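You operate a simulated robot arm through the tools that you are given. There is no shell and no other tool. Be economical: measure what you need, move in short steps, check, and stop when the job is done.

Carry out the task below with a simulated two-armed robot. There is one attempt and no reset: what you move stays moved.

TASK
Give the smear on the pane two puffs of spray, then wipe it off.
Fine: use the wiper; the spray and the wiper end standing on the draining corner. Set down upright: window spray. What is to be rubbed or washed off counts as gone when no trace of it is left.

It is judged by the outcome, as a careful person would: the job done as asked, and still so three seconds after it is handed in. It fails if anything else is knocked over, pushed out of place, dropped, spilled or broken.

THE ROBOT
Two 6-joint arms with two-finger parallel grippers on one trunk, on a base that drives. Base frame: it is fixed to the floor where the robot stands at the start and does not move with it; the origin is under the middle of the robot, x ahead of it, y to its left, z up. Units: m, degrees, N and s.
The left shoulder is at the start at [0.08, 0.216, 1.571], the right one opposite. With the tool pointing down near the work surface each hand reaches from about 0.1 to 0.74 m from the robot's upright axis, wherever it stands, measured 20 degrees to its own side. Places, roughly: draining corner [0.4, 0, 0.9]; pane smear [1, -0.2, 1.1]; spray head [0.9, -0.1, 1.1]. Payload 3.43 kg a hand.
The TCP of each hand is the grasp point between the finger pads, 0.03 m short of the fingertips. In the tool frame z runs along the fingers and y along their closing line. Largest opening 0.094 m; finger width 0.028, thickness 0.01; the body of the gripper, 0.05 by 0.096 m, starts 0.055 m behind the TCP.
Orientation is that of the tool frame in the base frame, as a unit quaternion [w, x, y, z]. With the fingers straight down and closing along the base's y, the tool's x points along the base's -x, its y along +y and its z along -z.

THE INTERFACE
- The arms move only by the tool nudge_tool. It takes "left_motion", "right_motion" or both (then of equal length, played together; a hand with none holds still); each is a list of rows, each an object (a shift or turn left out is 0, a gripper value left out holds the last) with "travel": the shift along the tool's x, y, z in m, a list of three; "delta_rot": the turn, a rotation vector about the tool's x, y, z in degrees, a list of three. In form: [{"travel": [x, y, z], "delta_rot": [ax, ay, az]}, ...]. A call has 1 to 10 rows; each row shifts and turns the commanded pose from where the row before left it, along the tool's axes as they then stand. "left_gripper" and "right_gripper" are, for a hand that has rows, the opening, from 0 (shut) to 1 (fully open), set as the call begins (left out, the last holds). Rows are played at 5 a second. More than 0.05 m and 8.6 degrees between two rows, or a gripper value outside its range, and nothing of the call is played. Where a pose cannot be reached the arm comes as near as it can. A force on the tool above 90 N (or 10 N above the force at the start of the call, whichever is more), or a blocked arm, ends the call early, and 0.2 s more pass. The fingers move at their own pace (about 0.072 m/s each) and stop on an object; they squeeze with about 29 N. The grip force told is the motor's: it shows also when the fingers shut on nothing. Time passes only in rows, and 0.2 s behind the last, so rows that do not move let the fingers close. The reply holds the time, the measured pose of the TCP, the force on the tool along the base axes, the opening and the grip force, in the units named above and with some noise, with the torque about the TCP (base axes, N m) and any sound that the robot's microphone picked up, and new pictures: "show" is both (left out), scene, wrist or none (wrist: the cameras of the hands that moved).
- Cameras (640 x 400 px; columns grow to the right, rows downward): "scene" is now at [0.1083, -0.0131, 1.7334]; the picture's right is [-0.30, -0.95, 0.00], its down [-0.78, 0.24, -0.57] and it looks along [0.54, -0.17, -0.82] (base axes); focal length 247 px, centre (320, 200). "left" rides on the left gripper at [0.076, -0.014, -0.102] in its tool frame; the picture's right is [0.18, 0.98, 0.00], its down [-0.75, 0.14, -0.64] and it looks along [-0.63, 0.12, 0.77] (tool axes); focal length 243 px, centre (320, 200). "right" rides on the right gripper at [0.076, 0.014, -0.102] in its tool frame; the picture's right is [-0.18, 0.98, 0.00], its down [-0.75, -0.14, -0.64] and it looks along [-0.63, -0.12, 0.77] (tool axes); focal length 243 px, centre (320, 200).
- slide_trunk(by): slides the trunk up (or, below 0, down) by that many m; the arms and the scene camera ride with it, the base frame stays. It gives what a move gives, with no picture.
- drive_base(legs): drives the robot by 1 to 6 legs, each [ahead, left, turn to the left] in m, m and degrees, along the robot's own axes; the way and the turn of a leg run together, so that a leg with both is an arc; at most 1.5 m and 180 degrees a leg. The arms and the cameras ride along, it lands a little off, and it stops where it bumps. It gives what a move gives, and a new picture of the scene camera.
- aim_head(pan, tilt): turns the head with the scene camera to pan (to the left, within 86 degrees either way) and tilt (down, from -29 to 69), counted from straight ahead of the robot. It gives what a move gives, and a new picture of the scene camera.
- point_at(camera, pixels): for up to 12 pixels [column, row] of the newest picture of that camera ("zoom" is the newest enlarged one), the place [x, y, z] in the base frame of the surface seen there, good to about 0.003 m, but the place of the scene camera against the robot may be out by one fixed shift of up to 0.025 m in any direction. It takes no simulated time.
- inspect(camera, box): a new picture of the part [left, top, right, bottom] of that camera's present view, enlarged. It takes no simulated time.
- close_job(): hands the job in; it is judged then, once.

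Work in short steps. Measure before you move; look again where a grasp or a placing could have gone wrong, and mend it. You have 80 turns and 260 pictures in all, those below and enlarged ones among them. Open the grippers and draw the arms clear of the work before you hand the job in, unless the task says otherwise; then end with one line.

The tools are called after "Request:" as name(argument=value, ...) on one line, values as JSON. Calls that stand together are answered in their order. nudge_tool: Moves the arms, as the interface text tells. Its arguments: {"type":"object","properties":{"left_motion":{"type":"array"},"left_gripper":{"type":"number"},"right_motion":{"type":"array"},"right_gripper":{"type":"number"},"show":{"type":"string","enum":["both","scene","wrist","none"]}},"required":[]} The other tools are called the same way: slide_trunk (by) slides the trunk up or down; drive_base (legs) drives the base; aim_head (pan, tilt) turns the head that bears the scene camera; point_at (camera, pixels) gives the place of the surface under pixels of a picture; inspect (camera, box) takes an enlarged picture of a part of a camera's view; close_job () hands the job in.

At the start:

```text
time_s: 0.0
left_position: [0.4392, 0.14, 0.9996]
left_tool_rot: [0.0, 0.0, 1.0, 0.0]
left_force: [0.1, 0.6, -0.1]
left_moment: [-0.02, 0.03, 0.01]
left_finger_gap: 0.0938
left_finger_force: 0.1
right_position: [0.4028, -0.2234, 0.9992]
right_tool_rot: [0.0, 0.0, 1.0, 0.0]
right_force: [-0.7, -0.1, 0.7]
right_moment: [0.0, -0.02, -0.02]
right_finger_gap: 0.0941
right_finger_force: 0.1
trunk travel left (down, up): [-0.801, 0.039]
robot x, y, heading: [0.0013, 0.0007, -0.3]
head pan, tilt: [-17.3, 55.3]
```

scene: 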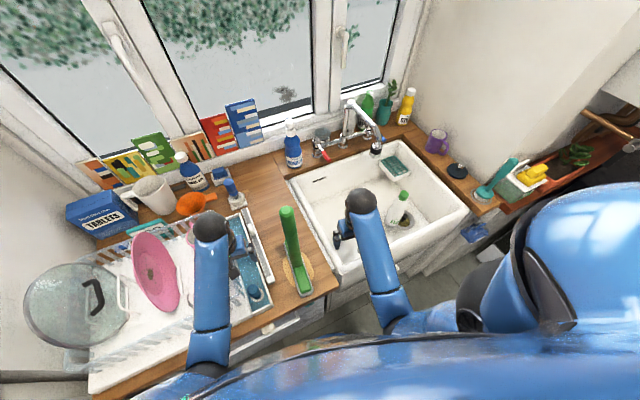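
right: 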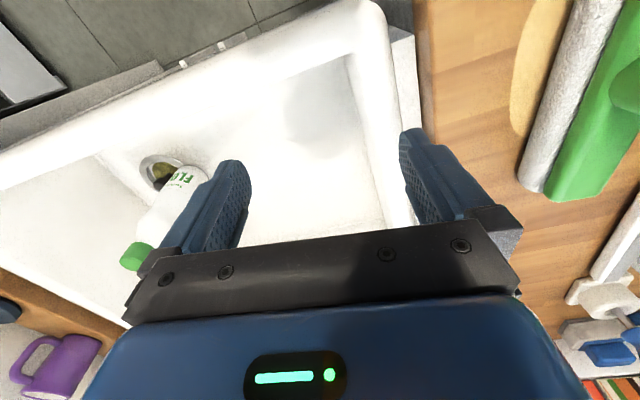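
left: 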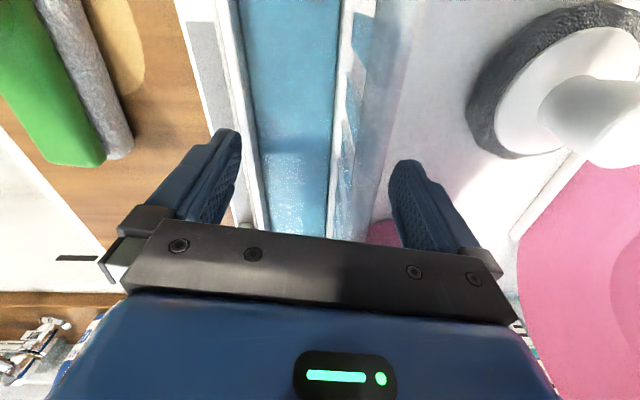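

The scene shows the smear near (285,93), the spray at (292,145) and a green wiper at (293,250). I'll enlarge these regions.

Request:
inspect(camera="scene", box=[230, 60, 390, 160])

Request:
inspect(camera="scene", box=[210, 160, 370, 310])

Request:
point_at(camera="scene", pixels=[[285, 93], [290, 125], [293, 145], [294, 165], [287, 210], [300, 288], [290, 265], [310, 270], [250, 60], [290, 60], [270, 110], [325, 60]])

```text
4.00 times, centred on (310, 110) of scene
```

zoom: 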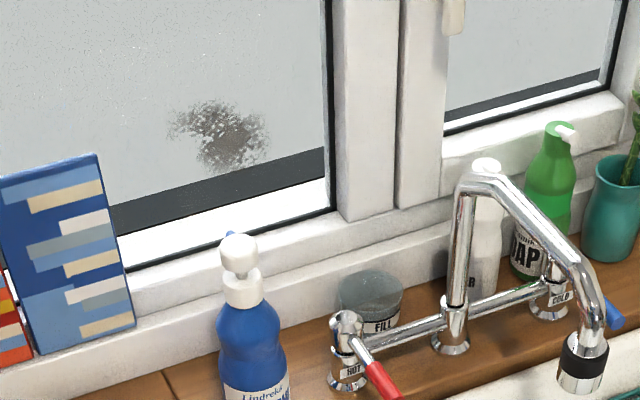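

```text
2.67 times, centred on (290, 235) of scene
```

zoom: 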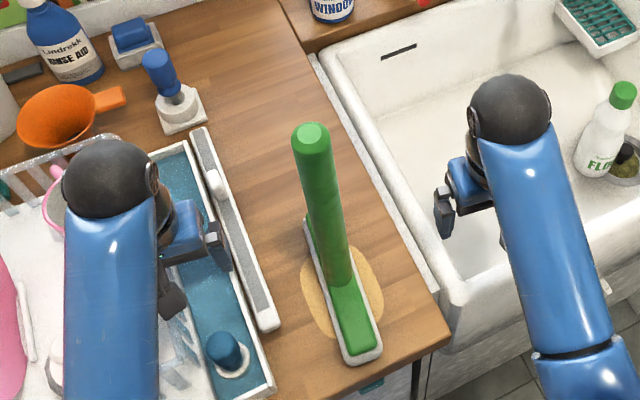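

```text
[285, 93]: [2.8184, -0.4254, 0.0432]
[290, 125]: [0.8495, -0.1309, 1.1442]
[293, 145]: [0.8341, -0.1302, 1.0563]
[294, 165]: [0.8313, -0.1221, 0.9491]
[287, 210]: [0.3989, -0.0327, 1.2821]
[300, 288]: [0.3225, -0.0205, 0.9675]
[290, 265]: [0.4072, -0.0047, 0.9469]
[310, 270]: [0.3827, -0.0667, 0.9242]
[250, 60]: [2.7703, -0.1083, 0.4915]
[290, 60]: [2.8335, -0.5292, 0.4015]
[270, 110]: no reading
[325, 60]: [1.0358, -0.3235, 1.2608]
```

I'll point the head at the bottle and pane for a better view.

Request:
aim_head(pan=-8, tilt=38)

Request:
inspect(camera="scene", box=[260, 120, 400, 220])

```text
time_s: 0.8
left_position: [0.4377, 0.1396, 0.9988]
left_tool_rot: [0.0, 0.0, 1.0, -0.001]
left_force: [-0.4, 0.5, 0.3]
left_moment: [0.01, 0.01, 0.0]
left_finger_gap: 0.0942
left_finger_force: 0.1
right_position: [0.4024, -0.2233, 0.9998]
right_tool_rot: [0.001, 0.0, 1.0, 0.0]
right_force: [0.3, 0.3, -0.4]
right_moment: [-0.04, 0.01, 0.02]
right_finger_gap: 0.0942
right_finger_force: 0.0
trunk travel left (down, up): [-0.801, 0.039]
robot x, y, heading: [-0.0012, 0.0019, -0.0]
head pan, tilt: [-8.0, 38.0]
```

scene: 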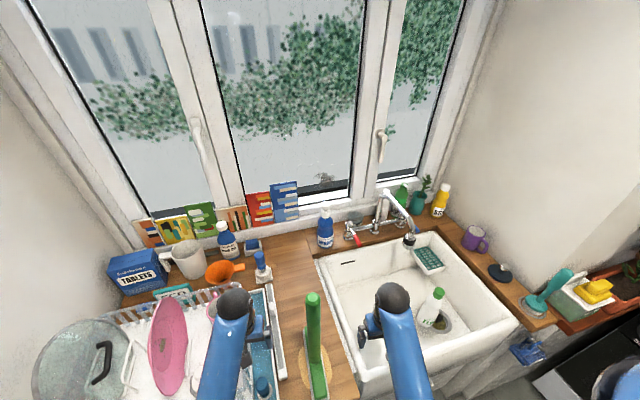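

```text
4.00 times, centred on (330, 170) of scene
```

zoom: 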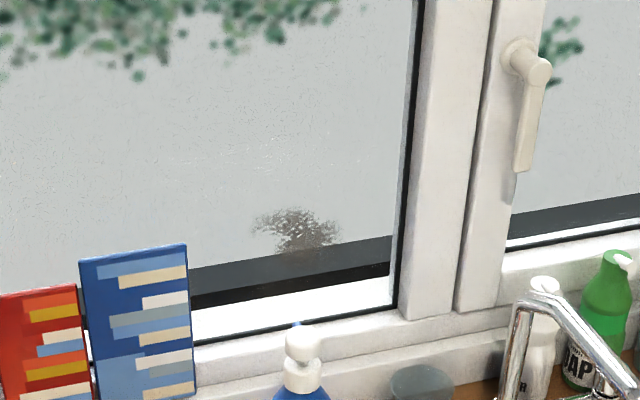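

Smear at zoom (295,230). Measuring it, the frame around it, and the bottle.

Request:
point_at(camera="zoom", pixels=[[300, 232], [280, 220], [310, 240], [270, 215], [325, 238], [390, 200], [404, 200], [300, 320], [303, 345], [300, 375], [296, 326], [140, 250]])

Request:
inspect(camera="scene", box=[300, 195, 360, 255])

```text
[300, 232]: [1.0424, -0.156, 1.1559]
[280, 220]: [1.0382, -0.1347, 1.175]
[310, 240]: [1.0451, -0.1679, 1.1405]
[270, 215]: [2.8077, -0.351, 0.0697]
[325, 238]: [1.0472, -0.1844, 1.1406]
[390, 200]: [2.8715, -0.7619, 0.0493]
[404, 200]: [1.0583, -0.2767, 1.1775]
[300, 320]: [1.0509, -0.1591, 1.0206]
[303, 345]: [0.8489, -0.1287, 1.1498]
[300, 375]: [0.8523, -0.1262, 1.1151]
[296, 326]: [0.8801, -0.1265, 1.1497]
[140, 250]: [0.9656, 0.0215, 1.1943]
```

```text
6.67 times, centred on (330, 225) of scene
```

zoom: 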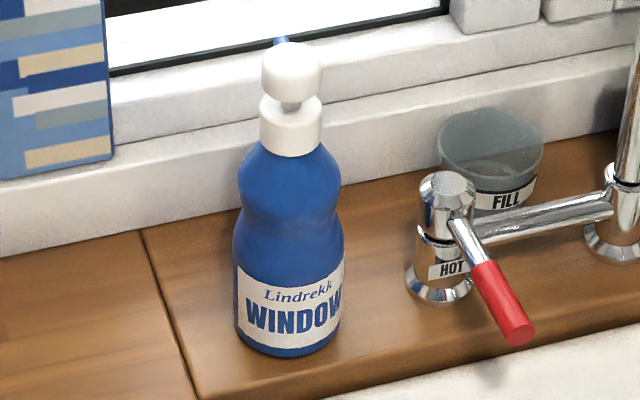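

The bottle has a push-down cap with a blue nozzle facing the pane. Smear centre ≈(1.043,-0.157,1.155). Now looking at the wiper and the draining corner.

Request:
aim_head(pan=-2, tilt=66)

Request:
inspect(camera="scene", box=[250, 120, 400, 240])

Request:
inspect(camera="right", box=[400, 0, 640, 220])

Request:
inspect(camera="left", box=[0, 0, 240, 200])

```text
time_s: 1.7
left_position: [0.439, 0.139, 0.9995]
left_tool_rot: [0.0, 0.0, 1.0, -0.001]
left_force: [0.6, 0.8, -0.7]
left_moment: [-0.02, -0.03, -0.01]
left_finger_gap: 0.0943
left_finger_force: 0.0
right_position: [0.4039, -0.2234, 0.9992]
right_tool_rot: [0.0, 0.0, 1.0, -0.001]
right_force: [0.3, -0.5, 0.5]
right_moment: [0.01, 0.03, 0.01]
right_finger_gap: 0.0941
right_finger_force: 0.0
trunk travel left (down, up): [-0.801, 0.039]
robot x, y, heading: [-0.0011, 0.001, 0.3]
head pan, tilt: [-2.0, 66.0]
```

scene: 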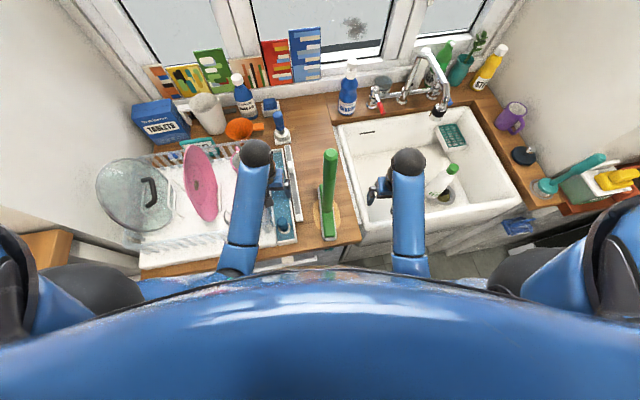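

```text
3.33 times, centred on (325, 180) of scene
```

zoom: 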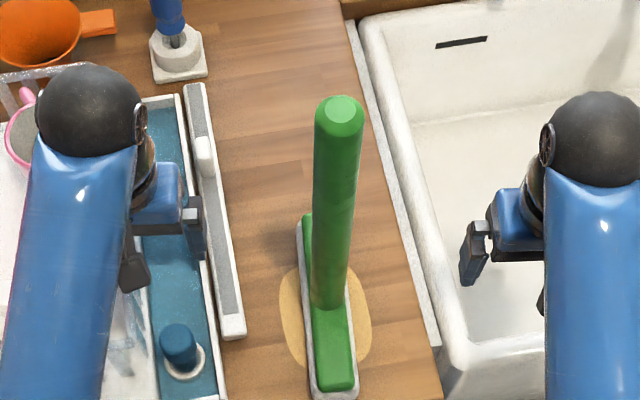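

```text
1.82 times, centred on (520, 110) of right
```

zoom: 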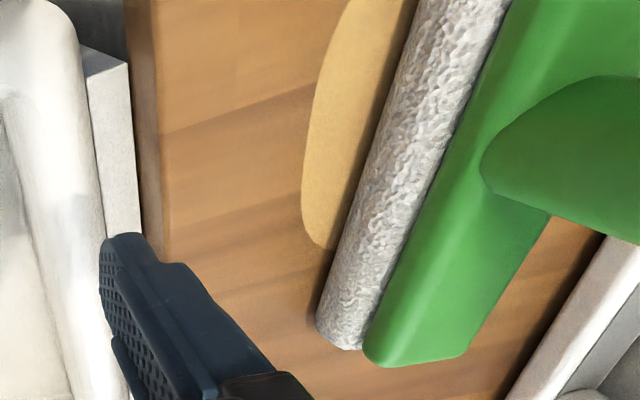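

```text
2.00 times, centred on (120, 100) of left
```

zoom: 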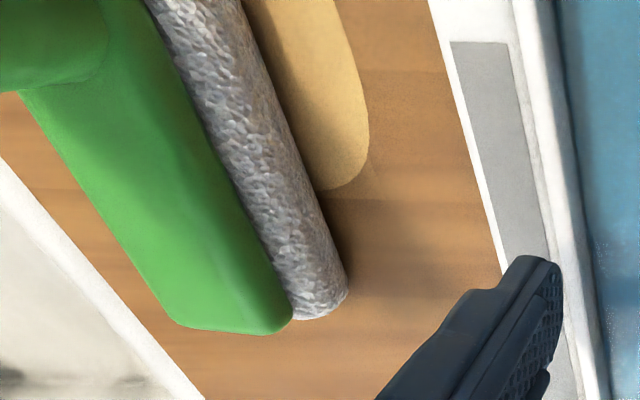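

Measuring the tan patch, the wiper's bar and handle, and the surroundings.

Request:
point_at(camera="scene", pixels=[[317, 210], [335, 204], [328, 238], [322, 172], [329, 151], [345, 175], [312, 165], [348, 235], [355, 120], [330, 195], [322, 236], [302, 198]])

Request:
inspect(camera="scene", box=[295, 140, 365, 260])

```text
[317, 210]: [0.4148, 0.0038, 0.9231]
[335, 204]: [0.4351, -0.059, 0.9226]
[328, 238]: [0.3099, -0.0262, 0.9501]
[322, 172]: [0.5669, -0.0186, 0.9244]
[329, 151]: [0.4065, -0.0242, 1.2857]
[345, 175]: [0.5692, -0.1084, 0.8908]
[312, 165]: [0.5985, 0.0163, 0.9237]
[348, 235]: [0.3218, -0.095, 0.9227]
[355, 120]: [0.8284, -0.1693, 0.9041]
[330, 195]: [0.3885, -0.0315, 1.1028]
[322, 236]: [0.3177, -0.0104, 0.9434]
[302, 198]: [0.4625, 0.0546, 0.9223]
```

```text
3.33 times, centred on (330, 200) of scene
```

zoom: 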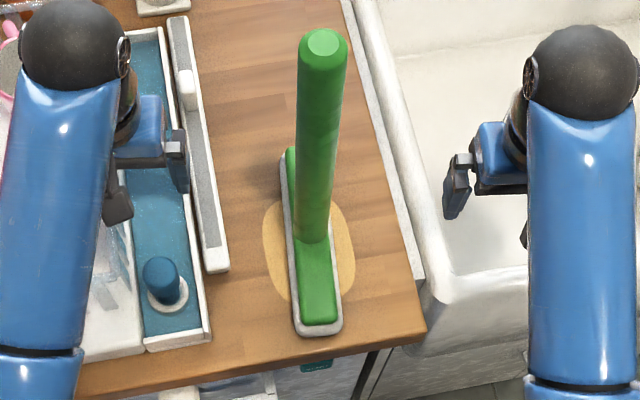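

Request:
point_at(camera="zoom", pixels=[[265, 245], [354, 258], [276, 204], [284, 296], [345, 288], [341, 205], [285, 155], [318, 332], [340, 320], [322, 45], [298, 130], [315, 235]])

```text
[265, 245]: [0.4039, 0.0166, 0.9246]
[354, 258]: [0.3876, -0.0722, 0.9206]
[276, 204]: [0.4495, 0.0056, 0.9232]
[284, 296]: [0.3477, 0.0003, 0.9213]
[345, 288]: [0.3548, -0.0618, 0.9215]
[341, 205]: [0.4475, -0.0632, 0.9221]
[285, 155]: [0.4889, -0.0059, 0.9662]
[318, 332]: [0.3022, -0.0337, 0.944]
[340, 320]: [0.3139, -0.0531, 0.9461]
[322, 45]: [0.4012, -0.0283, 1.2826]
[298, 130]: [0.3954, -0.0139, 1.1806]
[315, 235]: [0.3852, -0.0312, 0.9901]
```

Plan: left hand handles the bottle, right hand presses the cap and wipes. First I lift both hands well clear so the robot can come closer.

Request:
nudge_tool(left_motion=[{"travel": [0, 0, -0.05]}, {"travel": [0, 0, -0.05]}, {"travel": [0, 0, -0.05]}, {"travel": [0, 0, -0.05]}, {"travel": [0, 0, -0.05]}], right_motion=[{"travel": [0, 0, -0.05]}, {"travel": [0, 0, -0.05]}, {"travel": [0, 0, -0.05]}, {"travel": [0, 0, -0.05]}, {"travel": [0, 0, -0.05]}], show="none")

Request:
drive_base(legs=[[0.06, 0, 0]])

```text
time_s: 2.9
left_position: [0.4692, 0.1339, 1.0138]
left_tool_rot: [0.002, 0.0, 1.0, 0.0]
left_force: [0.5, 0.5, 0.1]
left_moment: [0.0, -0.01, 0.02]
left_finger_gap: 0.0941
left_finger_force: 0.1
left hand out of reach, approached as far as the arm can: row 1, 2, 3, 4, 5
right_position: [0.4033, -0.2223, 1.0027]
right_tool_rot: [0.001, 0.0, 1.0, 0.0]
right_force: [-0.5, 0.9, -0.2]
right_moment: [-0.01, 0.0, 0.01]
right_finger_gap: 0.094
right_finger_force: 0.1
right hand out of reach, approached as far as the arm can: row 1, 2, 3, 4, 5
trunk travel left (down, up): [-0.801, 0.039]
robot x, y, heading: [-0.0009, -0.0005, 0.0]
head pan, tilt: [-2.0, 66.0]
```

```text
time_s: 3.9
left_position: [0.486, 0.1343, 1.0142]
left_tool_rot: [-0.001, -0.004, 1.0, 0.0]
left_force: [-0.6, -0.1, 0.0]
left_moment: [0.01, 0.04, -0.02]
left_finger_gap: 0.0942
left_finger_force: 0.1
right_position: [0.4234, -0.2226, 1.0031]
right_tool_rot: [0.0, -0.003, 1.0, 0.0]
right_force: [0.1, -0.3, 0.6]
right_moment: [0.01, 0.01, 0.04]
right_finger_gap: 0.0942
right_finger_force: 0.1
trunk travel left (down, up): [-0.801, 0.039]
robot x, y, heading: [0.0163, -0.0009, 0.2]
head pan, tilt: [-2.0, 66.0]
stopped in leg 1: the robot was blocked; the commanded pose is now the measured one
```

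scene: 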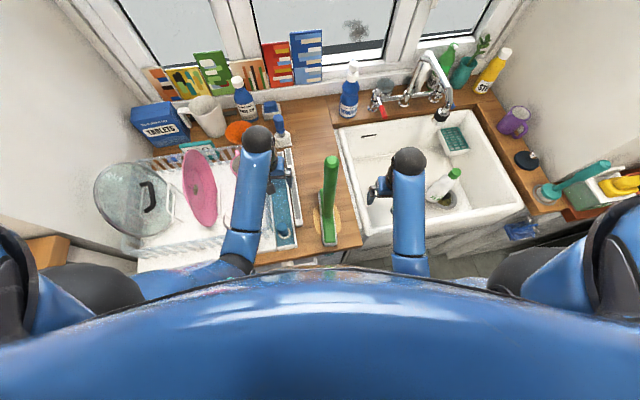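

The base is nearly against the counter, and hands pointing straight down can't rise. I'll tilt the right hand forward as it advances and rises over the sink.

Request:
nudge_tool(right_motion=[{"travel": [-0.03, 0, 0], "delta_rot": [0, -8, 0]}, {"travel": [-0.03, 0, 0.004], "delta_rot": [0, -8, 0]}, {"travel": [-0.0385, 0, -0.0254], "delta_rot": [0, -8, 0]}, {"travel": [-0.0417, 0, -0.0198], "delta_rot": [0, -8, 0]}, {"travel": [-0.044, 0, -0.0138], "delta_rot": [0, -8, 0]}, {"travel": [-0.0455, 0, -0.0075], "delta_rot": [0, -8, 0]}, {"travel": [-0.0461, 0, -0.0011], "delta_rot": [0, -8, 0]}])

```text
time_s: 5.5
left_position: [0.4843, 0.1344, 1.0139]
left_tool_rot: [0.001, -0.002, 1.0, 0.001]
left_force: [-0.1, -0.3, -1.4]
left_moment: [0.04, 0.01, 0.01]
left_finger_gap: 0.0941
left_finger_force: 0.1
right_position: [0.6312, -0.22, 1.1767]
right_tool_rot: [0.472, -0.003, 0.881, 0.002]
right_force: [-0.1, 0.2, 0.4]
right_moment: [0.0, -0.01, -0.02]
right_finger_gap: 0.0941
right_finger_force: 0.1
trunk travel left (down, up): [-0.801, 0.039]
robot x, y, heading: [0.0182, -0.001, 0.3]
head pan, tilt: [-2.0, 66.0]
```

scene: 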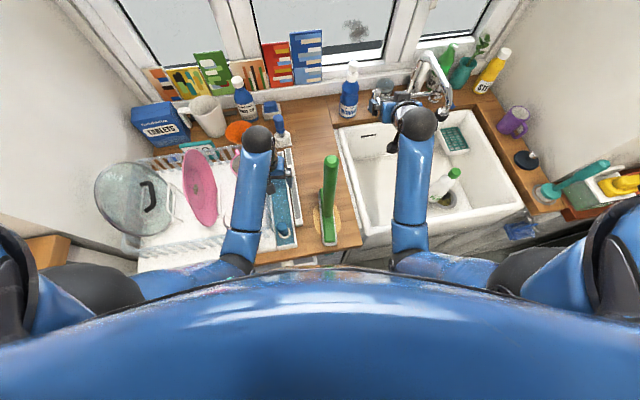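
right: 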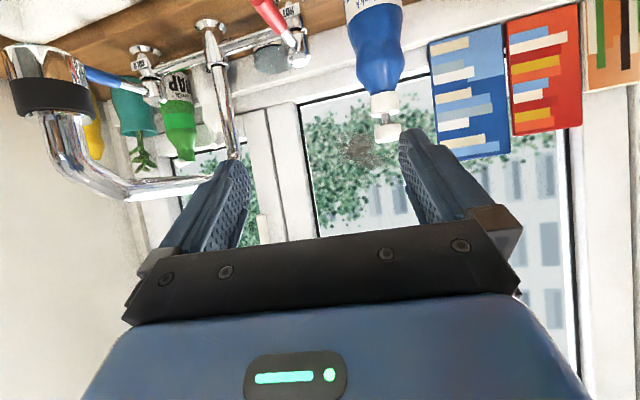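

The right wrist view (upside down) shows smear (360,150), bottle and cap (385,130). Measuring with this camera, which has no fixed shift.

Request:
point_at(camera="right", pixels=[[362, 148], [350, 150], [372, 155], [358, 140], [387, 134], [384, 102], [380, 70], [375, 30], [310, 175], [230, 130], [300, 45], [300, 110]])

Request:
inspect(camera="right", box=[260, 0, 440, 190])

Request:
point_at(camera="scene", pixels=[[353, 68], [349, 90], [348, 105], [355, 25]])

```text
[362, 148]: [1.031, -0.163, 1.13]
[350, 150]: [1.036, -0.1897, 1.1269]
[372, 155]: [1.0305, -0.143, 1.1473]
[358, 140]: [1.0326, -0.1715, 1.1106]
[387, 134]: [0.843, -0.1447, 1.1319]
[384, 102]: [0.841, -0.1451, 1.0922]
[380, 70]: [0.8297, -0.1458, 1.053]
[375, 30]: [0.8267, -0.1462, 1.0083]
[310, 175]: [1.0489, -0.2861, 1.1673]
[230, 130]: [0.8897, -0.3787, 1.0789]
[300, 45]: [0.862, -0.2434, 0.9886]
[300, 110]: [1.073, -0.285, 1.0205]
```

```text
2.11 times, centred on (350, 95) of right
```

zoom: 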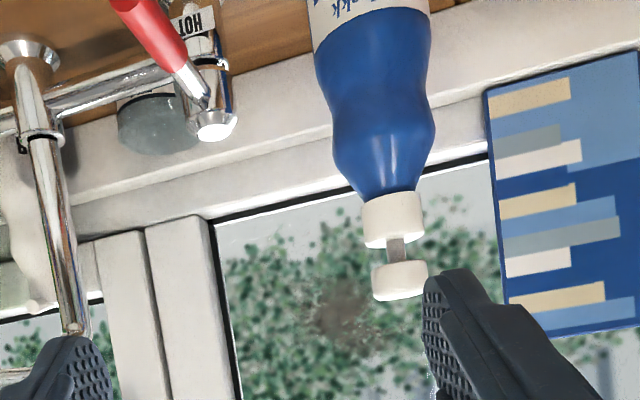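

```text
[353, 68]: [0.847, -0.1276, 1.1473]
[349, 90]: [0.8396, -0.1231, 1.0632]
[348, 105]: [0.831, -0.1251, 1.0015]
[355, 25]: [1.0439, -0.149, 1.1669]
```

Scene readings are offset about (+0.008,+0.02,+0.013). I'll zoom hard on the cap to judge the nozzle's bearing.

Request:
inspect(camera="scene", box=[338, 52, 370, 84])

Request:
inspect(camera="scene", box=[335, 60, 425, 120])

```text
12.50 times, centred on (354, 68) of scene
```

zoom: 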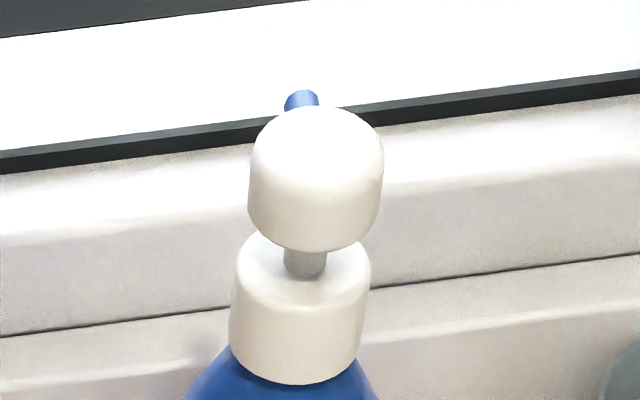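

```text
6.67 times, centred on (380, 90) of scene
```

zoom: 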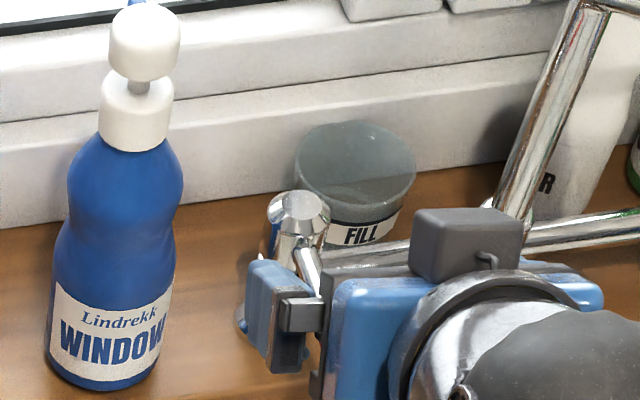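

The nozzle bears about yaw +3°, while the smear lies at about −8° from the bottle, so I'll turn the bottle ~11° clockwise. Moving the right hand to a pre-grasp in front of the bottle's waist.

Request:
nudge_tool(right_motion=[{"delta_rot": [0, -8.6, 0]}, {"travel": [0.0121, 0.0158, 0.0364]}, {"travel": [0.0121, 0.0158, 0.0364]}, {"travel": [0.0121, 0.0158, 0.0364]}, {"travel": [0.0121, 0.0158, 0.0364]}, {"travel": [0.0121, 0.0158, 0.0364]}], right_gripper=1)

```text
time_s: 6.9
left_position: [0.4851, 0.135, 1.0142]
left_tool_rot: [0.001, -0.002, 1.0, -0.001]
left_force: [0.3, 0.0, 0.7]
left_moment: [-0.03, 0.04, 0.02]
left_finger_gap: 0.0945
left_finger_force: 0.0
right_position: [0.7683, -0.1422, 1.0461]
right_tool_rot: [0.535, -0.001, 0.845, 0.001]
right_force: [-0.5, -0.2, -1.5]
right_moment: [-0.04, 0.02, 0.02]
right_finger_gap: 0.0939
right_finger_force: 0.1
trunk travel left (down, up): [-0.801, 0.039]
robot x, y, heading: [0.0158, 0.0013, 0.2]
head pan, tilt: [-2.0, 66.0]
```

scene: 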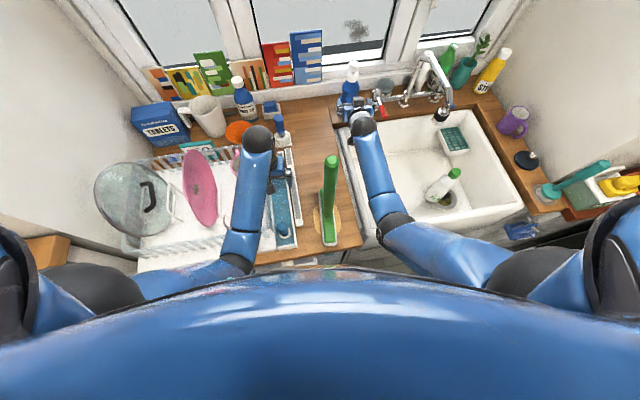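
right: 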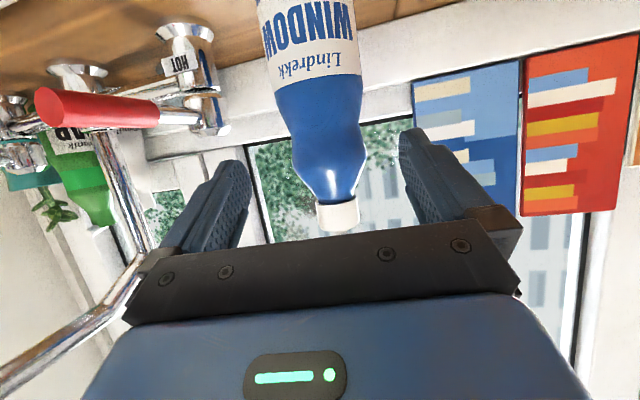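

Bottle is between the fingers. Measuring its flanks before closing in.

Request:
point_at(camera="right", pixels=[[320, 100], [328, 165], [312, 40], [290, 120], [355, 110], [338, 215], [60, 105], [200, 115], [285, 85], [360, 85]])

```text
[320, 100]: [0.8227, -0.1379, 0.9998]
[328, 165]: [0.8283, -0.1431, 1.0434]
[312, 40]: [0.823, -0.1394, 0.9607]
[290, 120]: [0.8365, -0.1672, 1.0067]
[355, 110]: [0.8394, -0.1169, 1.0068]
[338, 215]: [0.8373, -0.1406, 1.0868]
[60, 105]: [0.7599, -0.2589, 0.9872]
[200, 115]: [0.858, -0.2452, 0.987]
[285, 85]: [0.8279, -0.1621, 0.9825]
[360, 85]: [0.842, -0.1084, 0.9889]
```

Axis ≈(0.857,-0.140). Advance onto the waist (z≈1.025), then close.

Request:
nudge_tool(right_motion=[{"travel": [-0.0064, 0.0007, 0.0295]}, {"travel": [-0.0064, 0.0007, 0.0295]}, {"travel": [-0.0064, 0, 0.0292]}, {}], show="wrist")

Request:
nudge_tool(right_motion=[{}, {}, {}, {}], right_gripper=0)

```text
time_s: 7.9
left_position: [0.4838, 0.134, 1.0144]
left_tool_rot: [0.002, -0.002, 1.0, 0.0]
left_force: [0.1, -1.3, 1.0]
left_moment: [-0.01, -0.03, 0.01]
left_finger_gap: 0.0939
left_finger_force: 0.0
right_position: [0.8547, -0.1408, 1.0282]
right_tool_rot: [0.536, -0.003, 0.844, 0.003]
right_force: [0.0, -0.5, 0.1]
right_moment: [0.01, 0.02, 0.0]
right_finger_gap: 0.0939
right_finger_force: 0.0
trunk travel left (down, up): [-0.801, 0.039]
robot x, y, heading: [0.0122, -0.0034, 0.3]
head pan, tilt: [-2.0, 66.0]
```

right: 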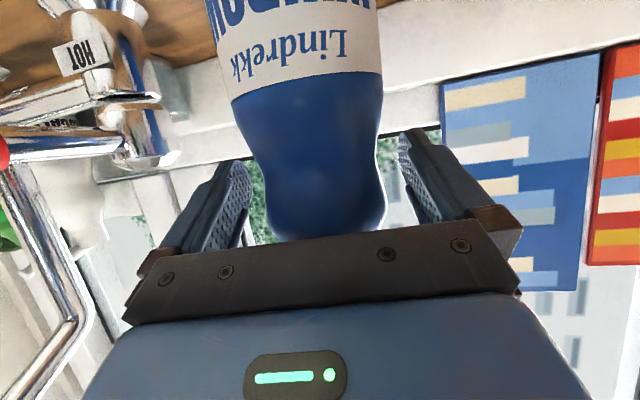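

```text
time_s: 8.9
left_position: [0.4836, 0.134, 1.0141]
left_tool_rot: [0.001, -0.003, 1.0, 0.0]
left_force: [0.6, 0.3, 0.2]
left_moment: [-0.01, 0.0, 0.0]
left_finger_gap: 0.0941
left_finger_force: 0.2
right_position: [0.8551, -0.1409, 1.0289]
right_tool_rot: [0.536, -0.003, 0.844, 0.002]
right_force: [1.3, 1.2, 2.3]
right_moment: [-0.05, -0.25, 0.08]
right_finger_gap: 0.0656
right_finger_force: 29.2
trunk travel left (down, up): [-0.801, 0.039]
robot x, y, heading: [0.0178, -0.0027, 0.3]
head pan, tilt: [-2.0, 66.0]
```

scene: 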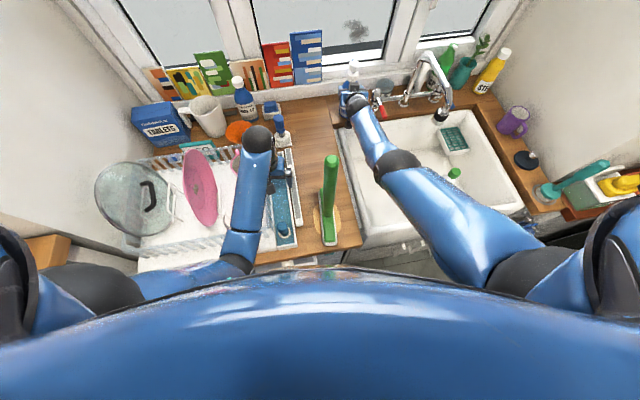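
right: 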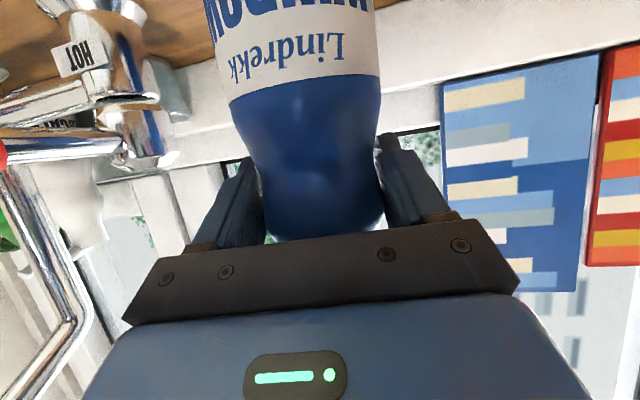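

Gripped (gap 0.066 m). Lift 4 mm, turn 11° clockwise about the vertical, set down again.

Request:
nudge_tool(right_motion=[{"travel": [-0.0036, 0, -0.0017]}, {"delta_rot": [4.98, 0, 2.34]}, {"delta_rot": [4.98, 0, 2.34]}, {"travel": [0.0036, 0, 0.0017]}, {}])

Request:
inspect(camera="scene", box=[338, 52, 370, 84])

```text
time_s: 10.1
left_position: [0.4834, 0.1333, 1.0155]
left_tool_rot: [0.001, -0.003, 1.0, 0.0]
left_force: [-0.6, 0.2, -0.3]
left_moment: [0.0, 0.03, -0.03]
left_finger_gap: 0.0941
left_finger_force: 0.0
right_position: [0.8545, -0.1401, 1.0282]
right_tool_rot: [0.534, 0.079, 0.84, -0.05]
right_force: [1.6, -1.4, 0.6]
right_moment: [-0.32, -0.34, 0.02]
right_finger_gap: 0.0655
right_finger_force: 28.5
trunk travel left (down, up): [-0.801, 0.039]
robot x, y, heading: [0.0156, -0.0005, 0.6]
head pan, tilt: [-2.0, 66.0]
```

scene: 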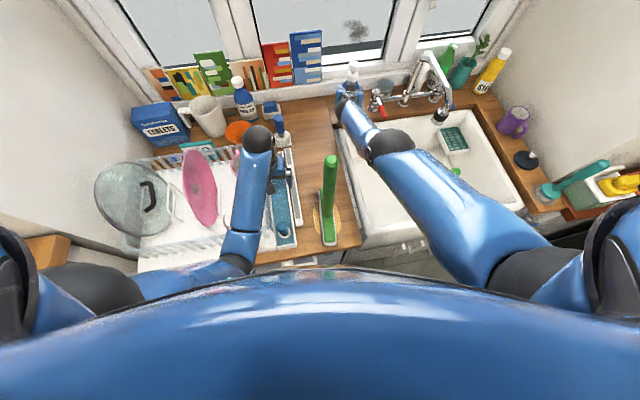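
right: 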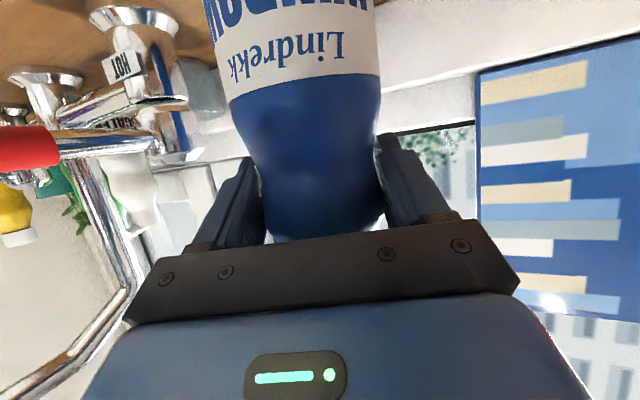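

```text
12.50 times, centred on (354, 68) of scene
```

zoom: 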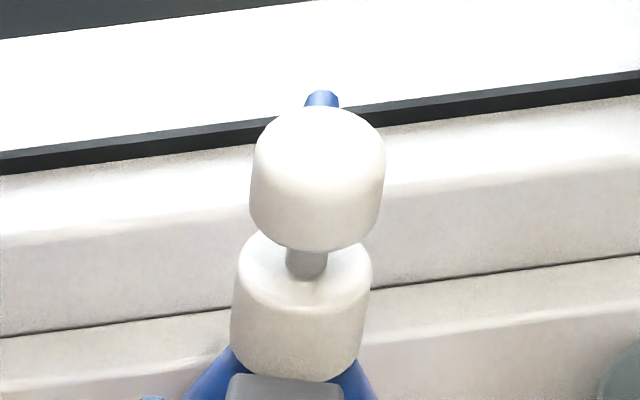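

Nozzle now bears ≈−7°, toward the smear. Open, back off, and rise behind the bottle.

Request:
nudge_tool(right_motion=[{}, {}, {"travel": [0, 0, -0.03]}, {"travel": [0, 0, -0.04]}, {"travel": [0, 0, -0.04]}, {"travel": [-0.045, 0, -0.015]}, {"travel": [-0.045, 0, -0.015]}, {"travel": [-0.045, 0, -0.015]}], right_gripper=1, show="both")

```text
time_s: 11.9
left_position: [0.4832, 0.1351, 1.0148]
left_tool_rot: [0.0, -0.003, 1.0, 0.0]
left_force: [0.2, -0.6, 0.1]
left_moment: [0.01, 0.01, 0.01]
left_finger_gap: 0.0936
left_finger_force: 0.1
right_position: [0.7761, -0.125, 1.2128]
right_tool_rot: [0.533, 0.078, 0.841, -0.05]
right_force: [-0.5, -0.6, 1.2]
right_moment: [0.01, 0.01, -0.02]
right_finger_gap: 0.0941
right_finger_force: 0.3
trunk travel left (down, up): [-0.801, 0.039]
robot x, y, heading: [0.0203, -0.0032, 0.4]
head pan, tilt: [-2.0, 66.0]
```

scene: 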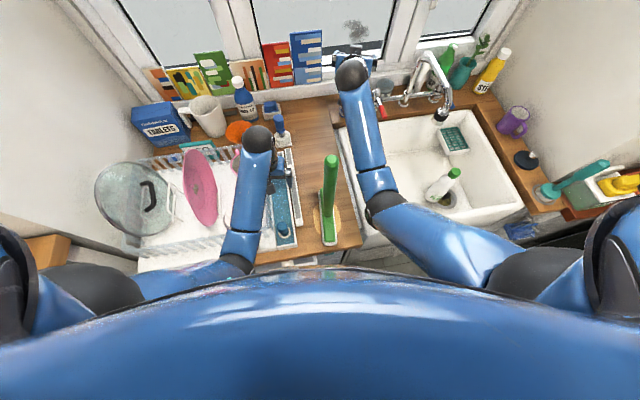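
right: 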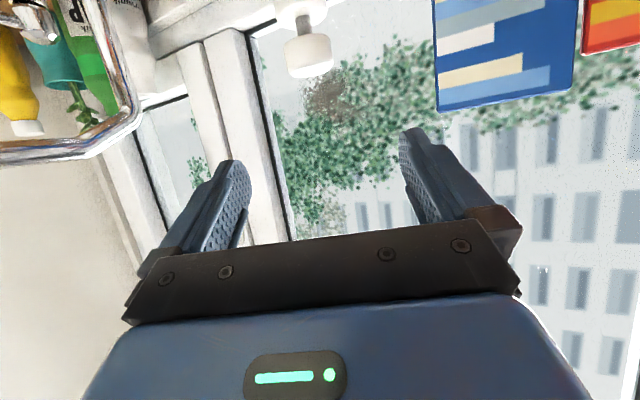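

Close the fingers and turn the hand steeper to press down on the cap.

Request:
nudge_tool(right_motion=[{"travel": [-0.009, 0, -0.0044], "delta_rot": [0, 8.5, 0]}, {"travel": [-0.0083, 0, -0.0056], "delta_rot": [0, 8.5, 0]}, {"travel": [-0.0073, 0, -0.0068], "delta_rot": [0, 8.5, 0]}, {"travel": [-0.0063, 0, -0.0078], "delta_rot": [0, 8.5, 0]}, {"travel": [-0.005, 0, -0.0087], "delta_rot": [0, 8.5, 0]}, {}], right_gripper=0)

```text
time_s: 13.3
left_position: [0.4846, 0.1343, 1.015]
left_tool_rot: [0.001, -0.003, 1.0, 0.0]
left_force: [0.2, -0.5, 0.4]
left_moment: [0.0, 0.02, -0.02]
left_finger_gap: 0.0938
left_finger_force: 0.1
right_position: [0.7759, -0.1246, 1.2657]
right_tool_rot: [0.192, 0.092, 0.977, -0.018]
right_force: [0.9, 0.3, 0.4]
right_moment: [0.0, 0.03, -0.03]
right_finger_gap: 0.0
right_finger_force: 29.0
trunk travel left (down, up): [-0.801, 0.039]
robot x, y, heading: [0.0142, -0.0037, 0.2]
head pan, tilt: [-2.0, 66.0]
```

scene: 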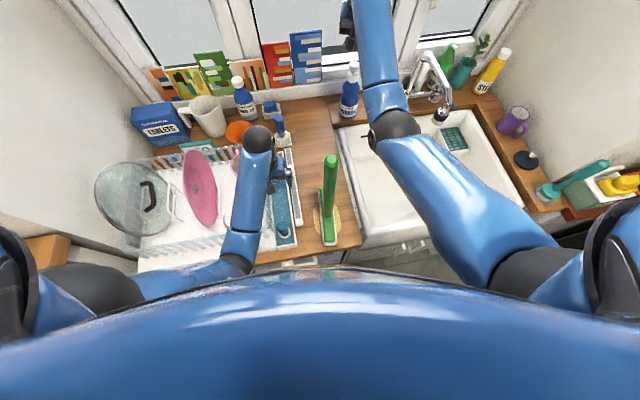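
right: 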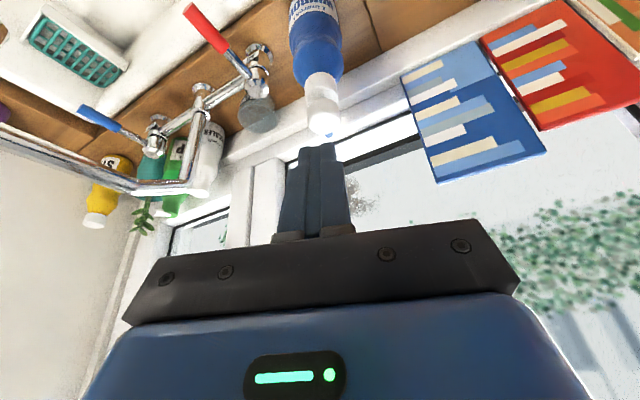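

Request:
inspect(camera="right", box=[270, 40, 380, 160])

```text
3.33 times, centred on (325, 100) of right
```

zoom: 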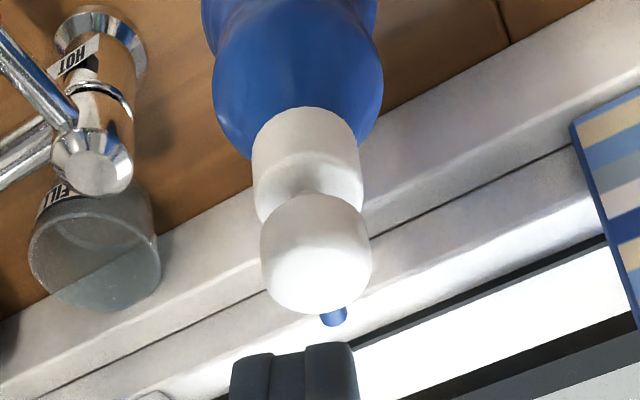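

Request:
point_at(camera="zoom", pixels=[[318, 270], [300, 280], [335, 265], [316, 300], [312, 240], [335, 318], [270, 260], [362, 255]])

Request:
point_at(camera="right", pixels=[[358, 190], [355, 205], [365, 210], [350, 180], [370, 195]])

```text
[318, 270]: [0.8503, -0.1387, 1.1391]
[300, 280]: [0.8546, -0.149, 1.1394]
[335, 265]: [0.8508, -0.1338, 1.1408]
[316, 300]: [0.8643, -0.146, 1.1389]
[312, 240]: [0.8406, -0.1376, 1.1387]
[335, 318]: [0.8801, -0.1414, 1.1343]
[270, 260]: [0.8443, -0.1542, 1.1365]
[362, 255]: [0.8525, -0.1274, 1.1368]
```

```text
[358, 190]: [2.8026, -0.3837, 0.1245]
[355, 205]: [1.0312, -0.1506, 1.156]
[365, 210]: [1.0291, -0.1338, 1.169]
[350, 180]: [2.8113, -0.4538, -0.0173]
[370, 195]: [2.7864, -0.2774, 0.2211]
```

Cap top ≈(0.852,-0.141,1.139). Make the hand nearly vertical and bring the fingertips ~3 cm above the cap.

Request:
nudge_tool(right_motion=[{"delta_rot": [0, 8.5, 0]}, {"delta_rot": [0, 8.5, 0]}, {"travel": [-0.0239, -0.0005, 0.0242]}, {"travel": [-0.0239, -0.0005, 0.0242]}, {"travel": [-0.0239, -0.0005, 0.0242]}, {}])

```text
time_s: 14.7
left_position: [0.4829, 0.1356, 1.0135]
left_tool_rot: [0.001, -0.003, 1.0, 0.0]
left_force: [0.0, 0.0, -0.8]
left_moment: [-0.01, -0.01, 0.01]
left_finger_gap: 0.094
left_finger_force: 0.0
right_position: [0.7946, -0.1442, 1.2099]
right_tool_rot: [0.046, 0.093, 0.995, -0.004]
right_force: [-0.1, -0.4, -0.1]
right_moment: [0.01, 0.01, 0.02]
right_finger_gap: 0.0
right_finger_force: 29.4
right hand out of reach, approached as far as the arm can: row 3, 4, 5
trunk travel left (down, up): [-0.801, 0.039]
robot x, y, heading: [0.0189, -0.0042, 0.6]
head pan, tilt: [-2.0, 66.0]
```

scene: 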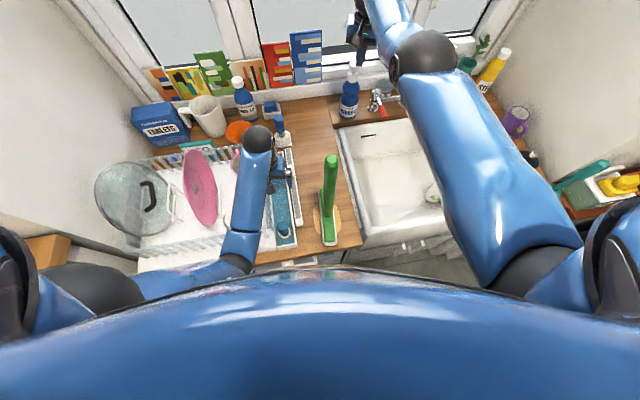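
right: 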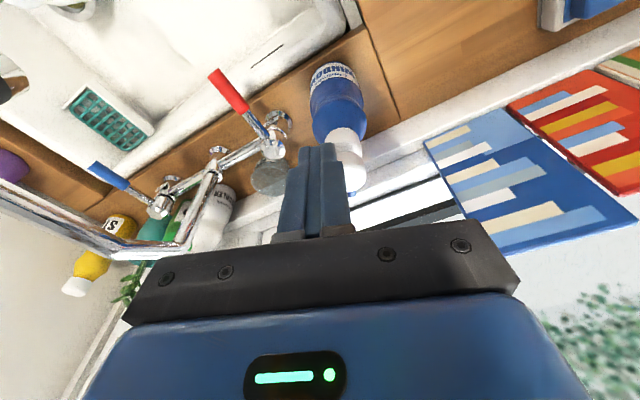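

Out of reach when vertical; tilting back to ~30° so the hand comes over the cap.

Request:
nudge_tool(right_motion=[{"delta_rot": [0, -8.5, 0]}, {"delta_rot": [0, -8.5, 0]}, {"delta_rot": [0, -8.5, 0]}, {}])

```text
time_s: 15.7
left_position: [0.485, 0.1349, 1.0141]
left_tool_rot: [0.001, -0.003, 1.0, 0.0]
left_force: [-0.1, 0.5, -0.4]
left_moment: [-0.02, 0.05, 0.02]
left_finger_gap: 0.0939
left_finger_force: 0.0
right_position: [0.7964, -0.1445, 1.2078]
right_tool_rot: [0.265, 0.089, 0.96, -0.025]
right_force: [-0.7, -0.4, -0.6]
right_moment: [-0.01, 0.0, -0.02]
right_finger_gap: 0.0001
right_finger_force: 29.3
trunk travel left (down, up): [-0.801, 0.039]
robot x, y, heading: [0.0149, -0.0046, 0.2]
head pan, tilt: [-2.0, 66.0]
```

scene: 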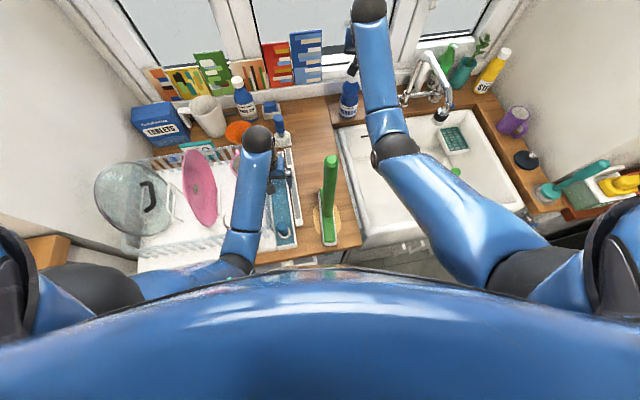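
right: 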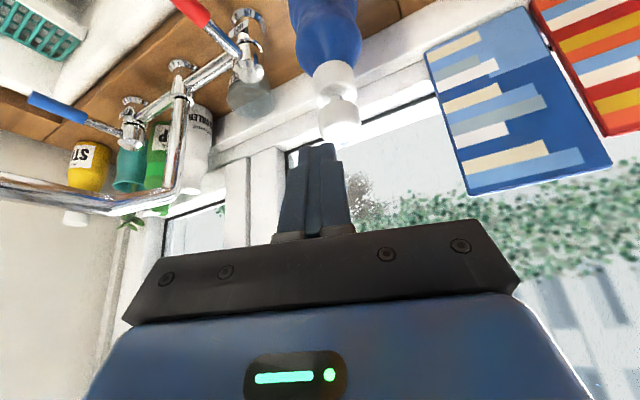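

Request:
nudge_tool(right_motion=[{"travel": [-0.0183, 0.007, 0.019]}, {"travel": [-0.0182, 0.007, 0.019]}, {}])

Request:
inspect(camera="right", box=[260, 60, 400, 240])

```text
time_s: 16.5
left_position: [0.4839, 0.1333, 1.0143]
left_tool_rot: [0.002, -0.002, 1.0, -0.001]
left_force: [1.2, 0.0, -0.9]
left_moment: [0.0, -0.03, -0.03]
left_finger_gap: 0.0941
left_finger_force: 0.0
right_position: [0.8473, -0.1426, 1.1933]
right_tool_rot: [0.264, 0.091, 0.96, -0.025]
right_force: [0.8, -0.1, 0.3]
right_moment: [0.02, 0.01, 0.0]
right_finger_gap: 0.0
right_finger_force: 29.0
trunk travel left (down, up): [-0.801, 0.039]
robot x, y, heading: [0.014, 0.0001, 0.2]
head pan, tilt: [-2.0, 66.0]
```

scene: 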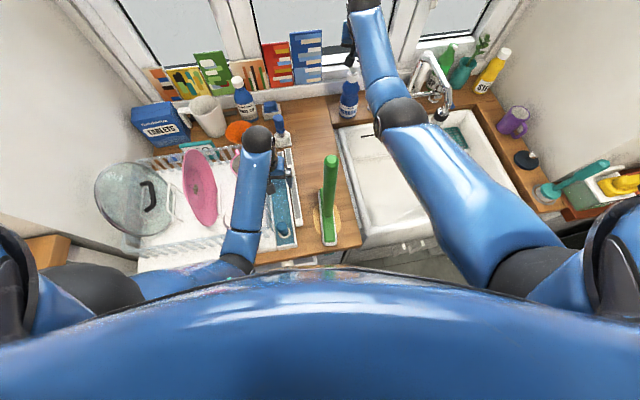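
right: 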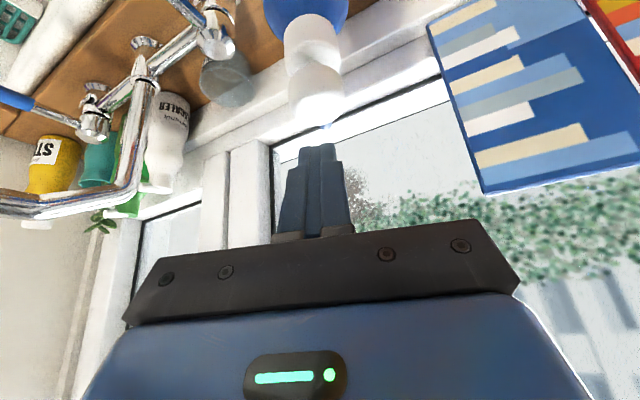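

```text
2.22 times, centred on (330, 150) of right
```

zoom: 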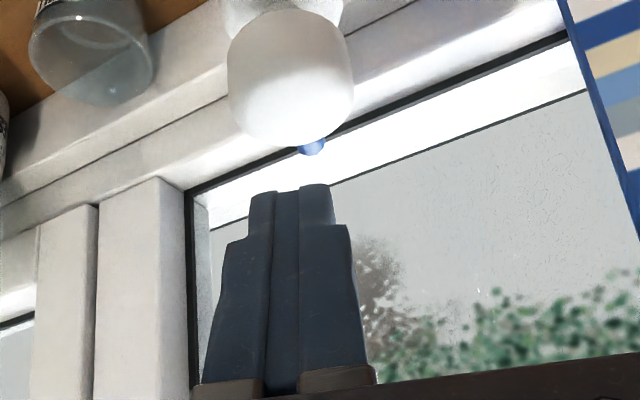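

Request:
point_at(camera="zoom", pixels=[[285, 105], [290, 125], [290, 60], [312, 146], [345, 85], [235, 100]])

Request:
nudge_tool(right_motion=[{"travel": [0.0077, 0.002, 0.0129]}, {"travel": [0.0031, 0, 0.0052]}, {"travel": [0.0026, 0, 0.0043]}])

```text
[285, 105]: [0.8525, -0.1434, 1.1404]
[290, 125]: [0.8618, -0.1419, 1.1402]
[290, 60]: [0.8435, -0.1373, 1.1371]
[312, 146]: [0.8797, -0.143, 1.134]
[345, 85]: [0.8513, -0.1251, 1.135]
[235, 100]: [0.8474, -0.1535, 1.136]
```

```text
time_s: 17.3
left_position: [0.4837, 0.1348, 1.0151]
left_tool_rot: [0.001, -0.003, 1.0, 0.001]
left_force: [0.3, -0.3, 0.6]
left_moment: [0.02, 0.0, 0.03]
left_finger_gap: 0.0939
left_finger_force: 0.0
right_position: [0.8473, -0.1381, 1.1694]
right_tool_rot: [0.264, 0.09, 0.96, -0.025]
right_force: [0.7, 0.3, 1.6]
right_moment: [-0.01, -0.04, -0.01]
right_finger_gap: 0.0
right_finger_force: 29.4
trunk travel left (down, up): [-0.801, 0.039]
robot x, y, heading: [0.0157, -0.0007, 0.4]
head pan, tilt: [-2.0, 66.0]
```

scene: 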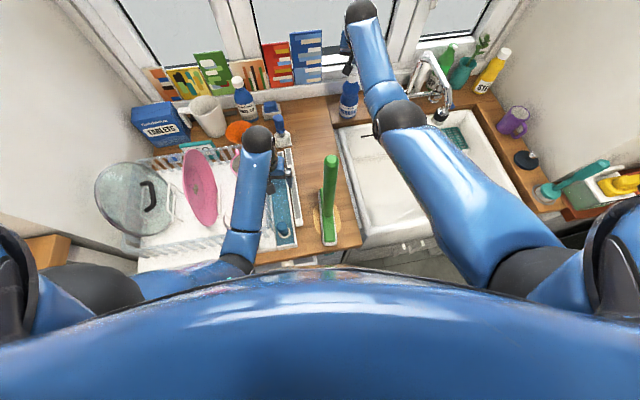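
right: 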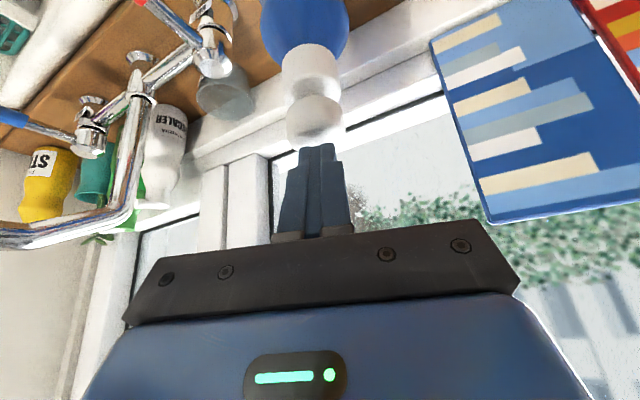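

At about contact (z force ~1.6 N). Pressing ~9 mm further.

Request:
nudge_tool(right_motion=[{"travel": [0.0023, 0, 0.0039]}, {"travel": [0.0023, 0, 0.0039]}], show="wrist")

```text
time_s: 17.9
left_position: [0.4822, 0.1354, 1.0151]
left_tool_rot: [0.002, -0.003, 1.0, 0.0]
left_force: [-0.9, -0.2, -0.2]
left_moment: [0.02, -0.04, -0.01]
left_finger_gap: 0.0942
left_finger_force: 0.2
right_position: [0.8477, -0.1383, 1.1611]
right_tool_rot: [0.266, 0.089, 0.959, -0.024]
right_force: [1.5, -0.6, 6.6]
right_moment: [-0.03, -0.12, 0.03]
right_finger_gap: 0.0
right_finger_force: 29.6
trunk travel left (down, up): [-0.801, 0.039]
robot x, y, heading: [0.0149, -0.0025, 0.3]
head pan, tilt: [-2.0, 66.0]
heard: click
```

right: 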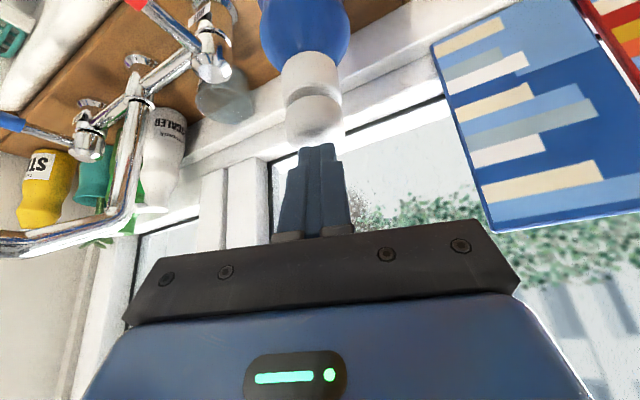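

A click was heard. Check the pane before releasing.

Request:
inspect(camera="scene", box=[325, 5, 395, 65])

Request:
inspect(camera="right", box=[330, 130, 450, 230])

```text
6.67 times, centred on (360, 35) of scene
```

zoom: 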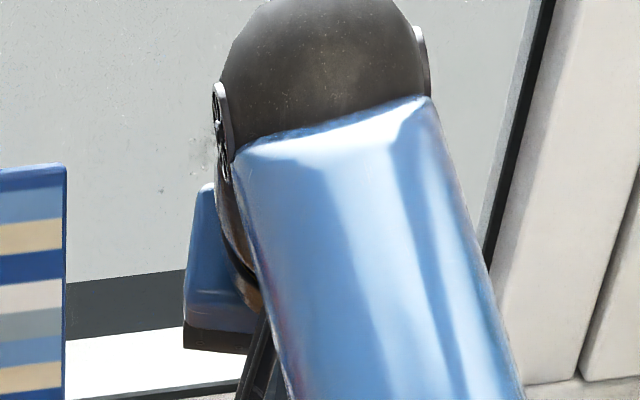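

```text
4.00 times, centred on (390, 180) of right
```

zoom: 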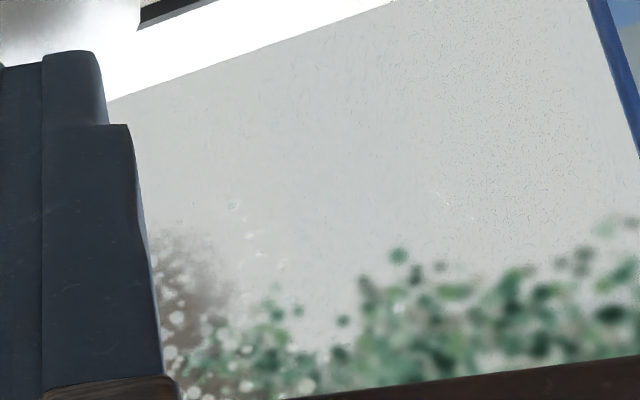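

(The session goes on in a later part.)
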